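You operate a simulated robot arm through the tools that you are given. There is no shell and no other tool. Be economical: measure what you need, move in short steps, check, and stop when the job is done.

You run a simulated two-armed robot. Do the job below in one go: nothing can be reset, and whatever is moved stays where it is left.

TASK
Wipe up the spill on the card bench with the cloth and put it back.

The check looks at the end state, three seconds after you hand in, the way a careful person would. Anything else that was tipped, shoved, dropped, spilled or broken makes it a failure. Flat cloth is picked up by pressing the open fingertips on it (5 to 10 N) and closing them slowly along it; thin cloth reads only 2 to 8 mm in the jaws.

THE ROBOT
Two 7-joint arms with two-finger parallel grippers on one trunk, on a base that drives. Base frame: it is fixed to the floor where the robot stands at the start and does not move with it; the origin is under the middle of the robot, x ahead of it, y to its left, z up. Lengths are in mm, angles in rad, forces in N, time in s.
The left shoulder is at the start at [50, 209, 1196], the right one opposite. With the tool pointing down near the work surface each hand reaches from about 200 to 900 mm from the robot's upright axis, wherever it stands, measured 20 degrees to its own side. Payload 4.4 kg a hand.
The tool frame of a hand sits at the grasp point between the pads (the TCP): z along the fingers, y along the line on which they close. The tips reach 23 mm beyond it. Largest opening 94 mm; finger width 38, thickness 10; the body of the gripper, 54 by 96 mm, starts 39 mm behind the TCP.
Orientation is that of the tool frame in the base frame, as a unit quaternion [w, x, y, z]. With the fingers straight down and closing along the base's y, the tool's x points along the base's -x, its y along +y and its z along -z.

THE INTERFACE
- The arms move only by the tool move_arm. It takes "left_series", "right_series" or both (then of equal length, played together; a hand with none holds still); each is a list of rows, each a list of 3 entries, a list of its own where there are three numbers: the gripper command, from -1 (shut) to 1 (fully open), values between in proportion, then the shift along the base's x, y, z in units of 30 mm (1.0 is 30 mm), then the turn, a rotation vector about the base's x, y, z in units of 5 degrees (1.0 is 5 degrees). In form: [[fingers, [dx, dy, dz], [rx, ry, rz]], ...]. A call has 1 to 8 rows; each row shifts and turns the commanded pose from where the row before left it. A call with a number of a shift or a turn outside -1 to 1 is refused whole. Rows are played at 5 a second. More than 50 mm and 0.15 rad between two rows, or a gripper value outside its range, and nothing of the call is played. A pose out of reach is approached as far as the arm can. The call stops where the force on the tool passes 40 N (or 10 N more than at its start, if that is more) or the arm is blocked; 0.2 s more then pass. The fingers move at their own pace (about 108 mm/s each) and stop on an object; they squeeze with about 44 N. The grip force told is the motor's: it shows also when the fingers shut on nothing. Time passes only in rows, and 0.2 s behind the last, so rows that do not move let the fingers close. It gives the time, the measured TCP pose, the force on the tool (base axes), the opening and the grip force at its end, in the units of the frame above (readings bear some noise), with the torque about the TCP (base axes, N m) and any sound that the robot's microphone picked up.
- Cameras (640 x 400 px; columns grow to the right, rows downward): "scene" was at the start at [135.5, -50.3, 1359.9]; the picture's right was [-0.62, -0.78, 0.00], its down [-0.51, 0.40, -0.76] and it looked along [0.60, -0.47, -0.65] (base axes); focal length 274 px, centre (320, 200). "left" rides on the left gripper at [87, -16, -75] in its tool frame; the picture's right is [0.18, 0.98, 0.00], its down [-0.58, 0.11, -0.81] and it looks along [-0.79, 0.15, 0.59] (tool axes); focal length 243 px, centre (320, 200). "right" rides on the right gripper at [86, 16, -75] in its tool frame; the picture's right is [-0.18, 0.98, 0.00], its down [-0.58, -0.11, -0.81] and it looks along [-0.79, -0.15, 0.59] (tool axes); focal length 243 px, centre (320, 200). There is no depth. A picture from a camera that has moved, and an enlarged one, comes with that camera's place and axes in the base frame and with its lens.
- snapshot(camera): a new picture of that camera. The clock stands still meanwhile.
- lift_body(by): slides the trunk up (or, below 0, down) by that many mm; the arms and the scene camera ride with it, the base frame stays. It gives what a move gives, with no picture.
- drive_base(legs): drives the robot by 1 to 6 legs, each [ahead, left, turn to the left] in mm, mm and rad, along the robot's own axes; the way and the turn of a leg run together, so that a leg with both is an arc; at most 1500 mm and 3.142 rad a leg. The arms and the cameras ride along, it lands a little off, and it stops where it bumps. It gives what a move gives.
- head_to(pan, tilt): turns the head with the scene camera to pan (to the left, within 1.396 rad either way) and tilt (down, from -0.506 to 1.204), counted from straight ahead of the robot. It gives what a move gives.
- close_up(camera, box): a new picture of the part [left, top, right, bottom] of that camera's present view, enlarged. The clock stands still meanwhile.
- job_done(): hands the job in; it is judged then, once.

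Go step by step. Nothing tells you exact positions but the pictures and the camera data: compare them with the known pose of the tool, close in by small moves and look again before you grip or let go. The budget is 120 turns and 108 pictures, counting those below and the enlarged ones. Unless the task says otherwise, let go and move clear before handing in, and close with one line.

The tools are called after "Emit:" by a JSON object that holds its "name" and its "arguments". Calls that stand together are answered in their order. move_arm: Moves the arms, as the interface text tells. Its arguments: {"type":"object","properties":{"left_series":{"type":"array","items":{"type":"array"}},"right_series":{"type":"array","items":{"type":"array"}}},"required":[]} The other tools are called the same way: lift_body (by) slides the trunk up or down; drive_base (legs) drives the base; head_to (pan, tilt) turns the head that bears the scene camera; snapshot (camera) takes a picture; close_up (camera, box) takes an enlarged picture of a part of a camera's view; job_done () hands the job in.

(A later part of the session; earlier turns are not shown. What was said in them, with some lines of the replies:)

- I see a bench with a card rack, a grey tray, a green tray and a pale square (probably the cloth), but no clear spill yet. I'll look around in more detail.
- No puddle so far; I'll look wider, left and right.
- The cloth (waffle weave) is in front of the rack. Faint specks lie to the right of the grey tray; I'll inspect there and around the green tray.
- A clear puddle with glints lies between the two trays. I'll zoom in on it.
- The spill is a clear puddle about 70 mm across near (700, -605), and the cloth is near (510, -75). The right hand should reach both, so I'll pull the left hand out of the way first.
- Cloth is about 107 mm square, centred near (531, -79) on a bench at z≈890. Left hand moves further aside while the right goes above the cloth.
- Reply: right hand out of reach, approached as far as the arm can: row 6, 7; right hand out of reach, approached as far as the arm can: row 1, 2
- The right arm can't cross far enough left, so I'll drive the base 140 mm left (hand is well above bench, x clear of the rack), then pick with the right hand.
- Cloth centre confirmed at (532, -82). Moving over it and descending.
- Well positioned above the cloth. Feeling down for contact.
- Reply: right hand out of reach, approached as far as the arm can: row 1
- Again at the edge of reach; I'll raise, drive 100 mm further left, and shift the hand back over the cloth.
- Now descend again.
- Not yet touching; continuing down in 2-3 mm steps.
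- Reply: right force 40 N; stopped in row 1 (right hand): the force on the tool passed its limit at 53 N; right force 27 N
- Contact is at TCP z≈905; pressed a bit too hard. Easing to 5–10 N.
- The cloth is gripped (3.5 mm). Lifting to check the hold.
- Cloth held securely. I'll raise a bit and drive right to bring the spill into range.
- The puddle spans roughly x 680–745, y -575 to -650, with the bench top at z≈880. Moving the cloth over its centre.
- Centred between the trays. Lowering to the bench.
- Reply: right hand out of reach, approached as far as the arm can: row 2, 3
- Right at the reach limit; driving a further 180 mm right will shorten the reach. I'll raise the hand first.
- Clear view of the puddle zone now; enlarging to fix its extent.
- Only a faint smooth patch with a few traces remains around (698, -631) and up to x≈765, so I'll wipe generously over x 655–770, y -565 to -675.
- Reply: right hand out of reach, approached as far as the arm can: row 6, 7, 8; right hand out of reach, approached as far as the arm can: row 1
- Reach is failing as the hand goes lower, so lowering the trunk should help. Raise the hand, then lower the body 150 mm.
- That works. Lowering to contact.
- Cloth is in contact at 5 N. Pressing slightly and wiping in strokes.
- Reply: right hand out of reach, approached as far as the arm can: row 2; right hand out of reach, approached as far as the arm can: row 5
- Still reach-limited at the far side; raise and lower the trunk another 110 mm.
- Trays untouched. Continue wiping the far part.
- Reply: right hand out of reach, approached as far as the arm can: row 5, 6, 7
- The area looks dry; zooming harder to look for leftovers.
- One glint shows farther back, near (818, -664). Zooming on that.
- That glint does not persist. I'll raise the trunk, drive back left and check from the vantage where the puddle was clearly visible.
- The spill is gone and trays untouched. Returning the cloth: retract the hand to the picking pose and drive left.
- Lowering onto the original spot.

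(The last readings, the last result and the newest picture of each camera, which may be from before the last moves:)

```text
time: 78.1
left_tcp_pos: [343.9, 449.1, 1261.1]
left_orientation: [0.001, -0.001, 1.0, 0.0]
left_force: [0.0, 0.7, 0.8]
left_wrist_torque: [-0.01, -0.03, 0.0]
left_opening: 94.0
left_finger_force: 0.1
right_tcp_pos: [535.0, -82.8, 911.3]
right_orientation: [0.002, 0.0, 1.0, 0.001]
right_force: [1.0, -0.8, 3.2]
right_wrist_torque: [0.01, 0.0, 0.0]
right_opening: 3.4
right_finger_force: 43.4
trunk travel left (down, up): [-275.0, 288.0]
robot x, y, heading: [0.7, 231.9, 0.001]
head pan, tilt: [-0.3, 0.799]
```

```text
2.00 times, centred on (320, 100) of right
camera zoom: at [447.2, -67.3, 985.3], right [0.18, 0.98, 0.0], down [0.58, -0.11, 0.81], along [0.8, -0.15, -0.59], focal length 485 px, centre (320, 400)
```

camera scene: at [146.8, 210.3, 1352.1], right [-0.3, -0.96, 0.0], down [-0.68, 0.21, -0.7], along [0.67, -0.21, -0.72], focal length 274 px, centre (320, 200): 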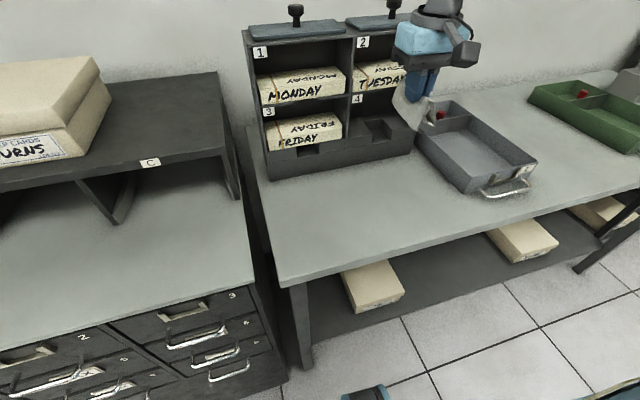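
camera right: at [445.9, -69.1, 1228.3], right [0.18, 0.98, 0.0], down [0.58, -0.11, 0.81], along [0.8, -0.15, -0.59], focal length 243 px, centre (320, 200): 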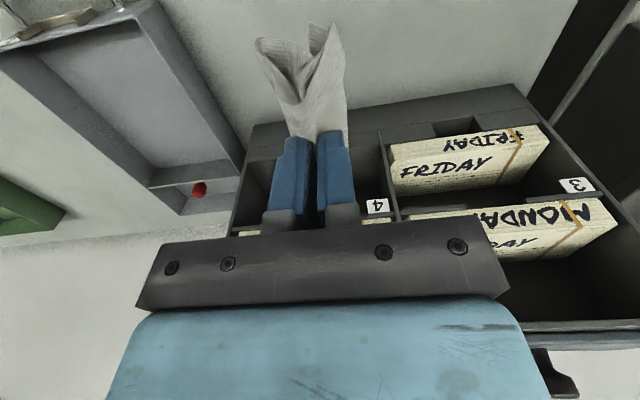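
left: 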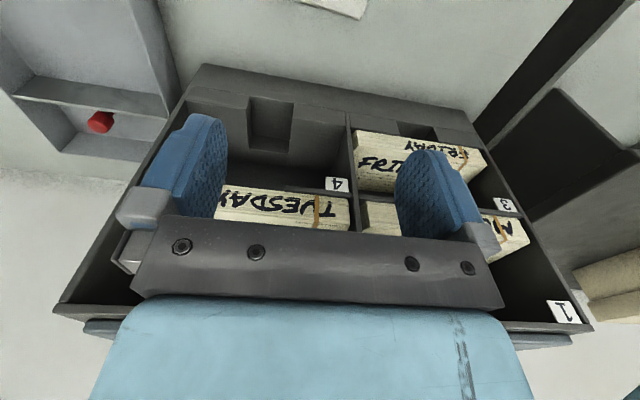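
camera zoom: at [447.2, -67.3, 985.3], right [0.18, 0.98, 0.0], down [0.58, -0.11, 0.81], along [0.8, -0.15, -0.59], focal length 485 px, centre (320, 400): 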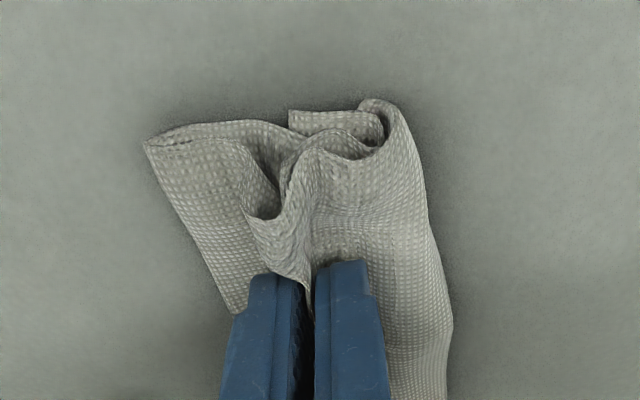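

Cloth touches the bench. Press lightly and open slowly to spread it back.

Emit:
{"name": "move_arm", "arguments": {"right_series": [[-1, [0, 0, -0.13], [0, 0, 0]], [-1, [0, 0, 0], [0, 0, 0]]]}}

Emit:
{"name": "move_arm", "arguments": {"right_series": [[-0.85, [0, 0, 0], [0, 0, 0]], [-0.7, [0, 0, 0], [0, 0, 0]], [-0.55, [0, 0, 0], [0, 0, 0]], [-0.4, [0, 0, 0], [0, 0, 0]], [-0.25, [0, 0, 0], [0, 0, 0]], [-0.1, [0, 0, 0], [0, 0, 0]], [0.06, [0, 0, 0], [0, 0, 0]], [0.06, [0, 0, 0], [0, 0, 0]]]}}

Emit:
{"name": "snapshot", "arguments": {"camera": "right"}}

```text
time: 78.7
left_tcp_pos: [344.2, 449.4, 1261.5]
left_orientation: [0.0, 0.0, 1.0, 0.0]
left_force: [-0.8, -0.3, 0.5]
left_wrist_torque: [0.0, -0.02, 0.02]
left_opening: 93.8
left_finger_force: 0.0
right_tcp_pos: [535.7, -83.5, 907.7]
right_orientation: [0.003, 0.0, 1.0, -0.001]
right_force: [2.1, -1.0, 8.1]
right_wrist_torque: [0.08, -0.04, 0.0]
right_opening: 3.4
right_finger_force: 44.1
trunk travel left (down, up): [-275.0, 288.0]
robot x, y, heading: [0.5, 232.5, 0.004]
head pan, tilt: [-0.3, 0.799]
```

```text
time: 80.5
left_tcp_pos: [345.5, 448.7, 1261.2]
left_orientation: [0.0, 0.0, 1.0, 0.0]
left_force: [-0.2, 0.1, 0.4]
left_wrist_torque: [0.01, -0.04, 0.02]
left_opening: 93.8
left_finger_force: 0.1
right_tcp_pos: [534.2, -84.2, 908.0]
right_orientation: [0.003, -0.001, 1.0, 0.0]
right_force: [0.3, 0.1, 0.2]
right_wrist_torque: [0.01, 0.02, -0.01]
right_opening: 49.9
right_finger_force: 0.1
trunk travel left (down, up): [-275.0, 288.0]
robot x, y, heading: [1.8, 231.1, 0.003]
head pan, tilt: [-0.3, 0.799]
```

```text
53 pictures are left
camera right: at [446.9, -68.2, 982.1], right [0.18, 0.98, 0.0], down [0.58, -0.11, 0.81], along [0.8, -0.15, -0.59], focal length 243 px, centre (320, 200)
```

right: 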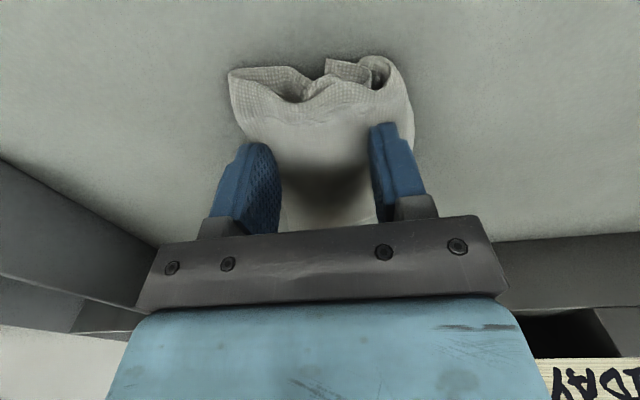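

Released. Lifting straight up to see how it lies.

Emit:
{"name": "move_arm", "arguments": {"right_series": [[0.06, [0, 0, 0.3], [0, 0, 0]], [0.06, [0, 0, 1], [0, 0, 0]], [0.06, [0, 0, 1], [0, 0, 0]], [0.06, [0, 0, 1], [0, 0, 0]], [0.06, [0, 0, 1], [0, 0, 0]], [0.06, [0, 0, 0], [0, 0, 0]]]}}

Emit:
{"name": "snapshot", "arguments": {"camera": "right"}}

Emit:
{"name": "close_up", "arguments": {"camera": "scene", "box": [350, 100, 510, 220]}}

```text
time: 81.9
left_tcp_pos: [345.1, 448.2, 1260.9]
left_orientation: [0.0, -0.001, 1.0, 0.001]
left_force: [0.8, 1.0, 0.3]
left_wrist_torque: [-0.01, 0.01, -0.03]
left_opening: 94.0
left_finger_force: 0.1
right_tcp_pos: [536.1, -84.7, 1036.3]
right_orientation: [0.003, 0.001, 1.0, 0.001]
right_force: [-0.5, -0.5, 0.4]
right_wrist_torque: [0.01, -0.02, 0.01]
right_opening: 49.8
right_finger_force: 0.0
trunk travel left (down, up): [-275.0, 288.0]
robot x, y, heading: [-0.6, 234.1, 0.001]
head pan, tilt: [-0.3, 0.799]
```

```text
52 pictures are left
camera right: at [447.5, -68.2, 1110.6], right [0.18, 0.98, 0.0], down [0.58, -0.11, 0.81], along [0.8, -0.15, -0.59], focal length 243 px, centre (320, 200)
```

right: 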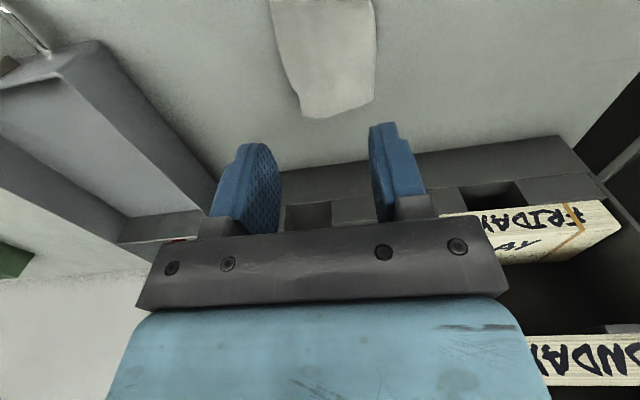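

```text
3.33 times, centred on (430, 160) of scene
camera zoom: at [147.3, 210.3, 1352.0], right [-0.29, -0.96, 0.0], down [-0.69, 0.21, -0.7], along [0.67, -0.21, -0.72], focal length 912 px, centre (-47, 333)
```

zoom: 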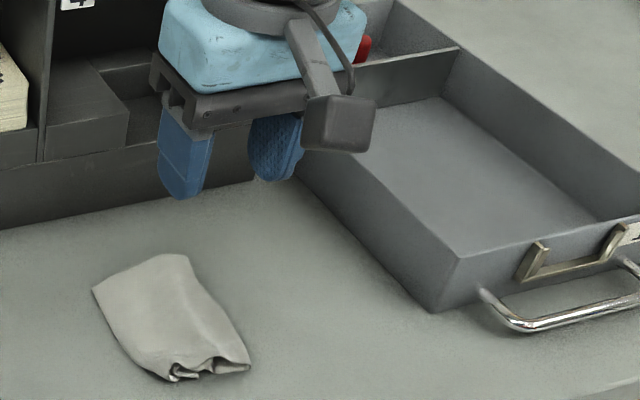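

The cloth is back in its place but slightly narrowed and rumpled at the near edge. I'll smooth it: press near that edge, spread, and draw it a little toward the robot.

Emit:
{"name": "move_arm", "arguments": {"right_series": [[-0.75, [-0.9, 0, -1], [0, 0, 0]], [-0.75, [0, 0, -1], [0, 0, 0]], [-0.75, [0, 0, -1], [0, 0, 0]], [-0.75, [0, 0, -0.9], [0, 0, 0]], [-0.75, [0, 0, 0], [0, 0, 0]]]}}

Emit:
{"name": "snapshot", "arguments": {"camera": "right"}}

Emit:
{"name": "move_arm", "arguments": {"right_series": [[-0.75, [0, 0, -0.45], [0, 0, 0]], [-0.75, [0, 0, 0], [0, 0, 0]]]}}

```text
time: 83.1
left_tcp_pos: [344.1, 449.3, 1262.4]
left_orientation: [0.0, -0.001, 1.0, 0.0]
left_force: [0.6, 0.5, -0.2]
left_wrist_torque: [-0.01, -0.02, 0.0]
left_opening: 94.3
left_finger_force: 0.0
right_tcp_pos: [505.9, -85.8, 918.6]
right_orientation: [0.002, 0.001, 1.0, 0.001]
right_force: [0.5, -0.5, 0.1]
right_wrist_torque: [-0.01, -0.04, 0.01]
right_opening: 11.7
right_finger_force: 0.3
trunk travel left (down, up): [-275.0, 288.0]
robot x, y, heading: [3.7, 232.3, -0.002]
head pan, tilt: [-0.3, 0.799]
```

```text
50 pictures are left
camera right: at [418.7, -70.4, 993.5], right [0.18, 0.98, 0.0], down [0.58, -0.11, 0.81], along [0.8, -0.15, -0.59], focal length 243 px, centre (320, 200)
```

right: 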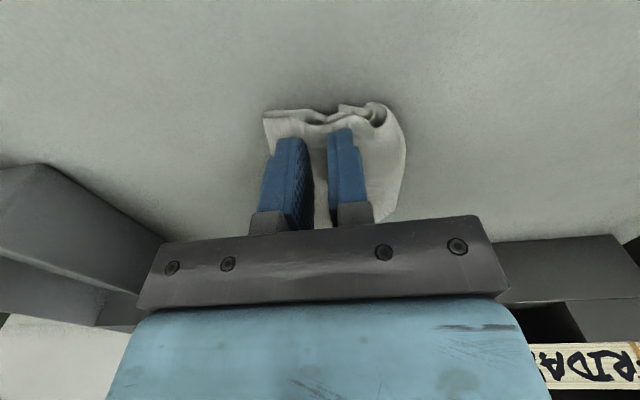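

```text
time: 83.7
left_tcp_pos: [342.8, 449.9, 1261.0]
left_orientation: [0.0, -0.001, 1.0, 0.0]
left_force: [0.5, 0.5, 0.2]
left_wrist_torque: [0.0, 0.01, -0.03]
left_opening: 94.1
left_finger_force: 0.1
right_tcp_pos: [506.5, -86.4, 907.1]
right_orientation: [0.003, 0.0, 1.0, 0.001]
right_force: [-0.4, -0.1, 13.5]
right_wrist_torque: [0.04, -0.17, 0.02]
right_opening: 12.3
right_finger_force: 0.0
trunk travel left (down, up): [-275.0, 288.0]
robot x, y, heading: [1.1, 230.5, -0.001]
head pan, tilt: [-0.3, 0.799]
```

Pressing at 13 N; now spread and draw back by ~15 mm.

Emit:
{"name": "move_arm", "arguments": {"right_series": [[-0.6, [0, 0, 0], [0, 0, 0]], [-0.45, [0, 0, 0], [0, 0, 0]], [-0.3, [0, 0, -0.04], [0, 0, 0]], [-0.15, [0, 0, 0], [0, 0, 0]], [0, [0, 0, -0.03], [0, 0, 0]], [0.15, [0, 0, 0], [0, 0, 0]], [0.15, [-0.25, 0, 0], [0, 0, 0]], [0.15, [-0.25, 0, 0], [0, 0, 0]]]}}

Emit:
{"name": "move_arm", "arguments": {"right_series": [[0.15, [0, 0, 0.5], [0, 0, 0]], [0.15, [0, 0, 1], [0, 0, 0]], [0.15, [0, 0, 1], [0, 0, 0]], [0.15, [0, 0, 1], [0, 0, 0]], [0.15, [-1, 0, 1], [0, 0, 0]], [0.15, [-1, 0, 0], [0, 0, 0]], [0.15, [0, 0, 0], [0, 0, 0]]]}}

Emit:
{"name": "snapshot", "arguments": {"camera": "right"}}

Emit:
{"name": "close_up", "arguments": {"camera": "scene", "box": [350, 100, 510, 220]}}

```text
time: 85.7
left_tcp_pos: [342.7, 449.7, 1260.1]
left_orientation: [0.001, -0.001, 1.0, 0.0]
left_force: [0.6, -0.4, 0.3]
left_wrist_torque: [0.01, 0.02, 0.01]
left_opening: 94.0
left_finger_force: 0.1
right_tcp_pos: [493.7, -84.5, 905.5]
right_orientation: [0.005, -0.001, 1.0, 0.002]
right_force: [-1.8, -0.2, 20.5]
right_wrist_torque: [0.62, -0.11, 0.08]
right_opening: 54.1
right_finger_force: 0.4
trunk travel left (down, up): [-275.0, 288.0]
robot x, y, heading: [0.7, 227.7, 0.003]
head pan, tilt: [-0.3, 0.799]
stopped in row 8 (right hand): the force on the tool passed its limit at 41 N (the readings are from after the stop); the commanded pose is now the measured one
```

```text
time: 87.3
left_tcp_pos: [344.7, 450.3, 1260.2]
left_orientation: [0.0, 0.0, 1.0, 0.0]
left_force: [0.0, 1.0, 0.2]
left_wrist_torque: [-0.01, -0.02, -0.02]
left_opening: 93.8
left_finger_force: 0.0
right_tcp_pos: [431.2, -85.5, 1038.9]
right_orientation: [0.004, 0.0, 1.0, 0.001]
right_force: [-0.2, 0.0, 0.4]
right_wrist_torque: [-0.04, -0.02, -0.01]
right_opening: 54.0
right_finger_force: 0.0
trunk travel left (down, up): [-275.0, 288.0]
robot x, y, heading: [0.3, 234.3, 0.0]
head pan, tilt: [-0.3, 0.799]
```

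```text
49 pictures are left
camera right: at [344.3, -69.6, 1111.6], right [0.18, 0.98, 0.0], down [0.58, -0.11, 0.81], along [0.8, -0.15, -0.59], focal length 243 px, centre (320, 200)
```

right: 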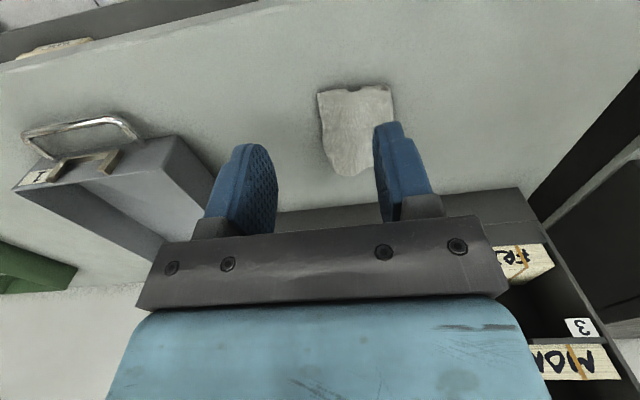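

```text
3.33 times, centred on (430, 160) of scene
camera zoom: at [147.2, 210.9, 1352.1], right [-0.29, -0.96, 0.0], down [-0.69, 0.21, -0.7], along [0.67, -0.21, -0.72], focal length 912 px, centre (-47, 333)
```

zoom: 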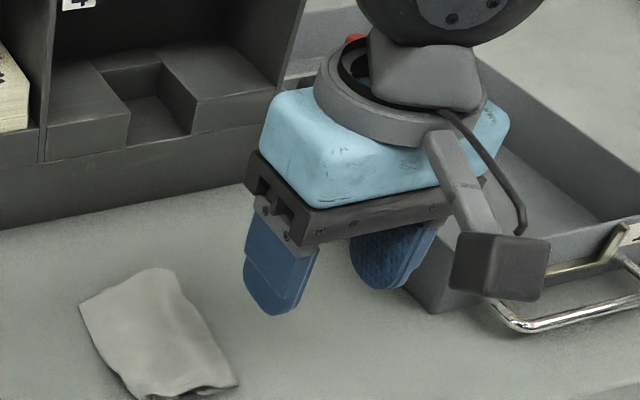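

The cloth now lies flat at about (528, -70), on its original spot. Backing the hand away and taking a last overview.

Emit:
{"name": "move_arm", "arguments": {"right_series": [[0.15, [0, 0, 1], [0, 0, 0]], [0.15, [-0.5, -1, 1], [0, 0, 0]], [0.15, [-0.5, -1, 1], [0, 0, 0]], [0.15, [-0.5, -1, 0], [0, 0, 0]], [0.15, [0, -1, 0], [0, 0, 0]], [0.15, [0, -1, 0], [0, 0, 0]], [0.15, [0, 0, 0], [0, 0, 0]]]}}

Emit:
{"name": "head_to", "arguments": {"pan": -0.5, "tilt": 0.75}}

Emit:
{"name": "snapshot", "arguments": {"camera": "scene"}}

```text
time: 88.9
left_tcp_pos: [344.6, 449.8, 1260.9]
left_orientation: [0.0, -0.002, 1.0, -0.001]
left_force: [0.1, 0.4, 0.0]
left_wrist_torque: [-0.03, -0.01, 0.03]
left_opening: 94.0
left_finger_force: 0.1
right_tcp_pos: [387.7, -233.8, 1130.7]
right_orientation: [0.003, -0.001, 1.0, 0.001]
right_force: [-0.4, 0.2, 0.1]
right_wrist_torque: [-0.03, 0.02, 0.01]
right_opening: 54.1
right_finger_force: 0.0
trunk travel left (down, up): [-275.0, 288.0]
robot x, y, heading: [-1.5, 235.6, 0.002]
head pan, tilt: [-0.3, 0.799]
```

```text
time: 89.6
left_tcp_pos: [344.5, 449.3, 1261.4]
left_orientation: [0.0, 0.0, 1.0, 0.0]
left_force: [-0.2, -0.4, -0.2]
left_wrist_torque: [0.02, 0.02, 0.04]
left_opening: 93.9
left_finger_force: 0.1
right_tcp_pos: [386.4, -235.2, 1129.3]
right_orientation: [0.005, -0.001, 1.0, 0.001]
right_force: [-0.4, 0.8, 0.0]
right_wrist_torque: [0.01, -0.02, -0.02]
right_opening: 53.9
right_finger_force: 0.1
trunk travel left (down, up): [-275.0, 288.0]
robot x, y, heading: [0.0, 230.0, 0.001]
head pan, tilt: [-0.499, 0.75]
```

```text
47 pictures are left
camera scene: at [142.6, 194.8, 1356.1], right [-0.48, -0.88, 0.0], down [-0.6, 0.33, -0.73], along [0.64, -0.35, -0.68], focal length 274 px, centre (320, 200)
```

scene: 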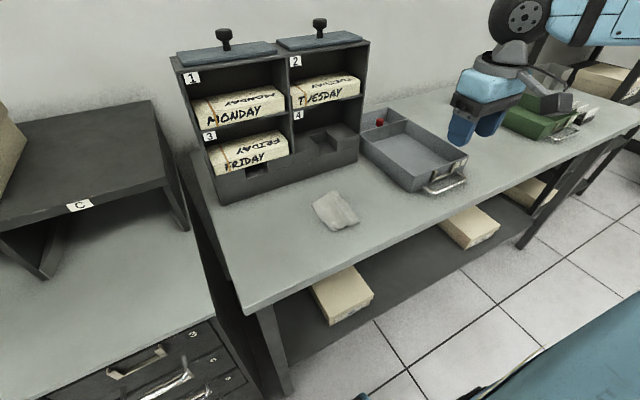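

The spill is wiped, the cloth is back in place and everything else is undisturbed, so I am handing in.

Emit:
{"name": "job_done", "arguments": {}}

```text
The job is handed in.
```

I wiped up the spill between the two trays on the card bench and laid the cloth back in front of the rack. No puddle or glints showed afterwards from the angle where I first found it. The cloth is about 15 mm from its original centre, flat but slightly narrower than before. Nothing else on the bench looked moved or tipped in the last picture.
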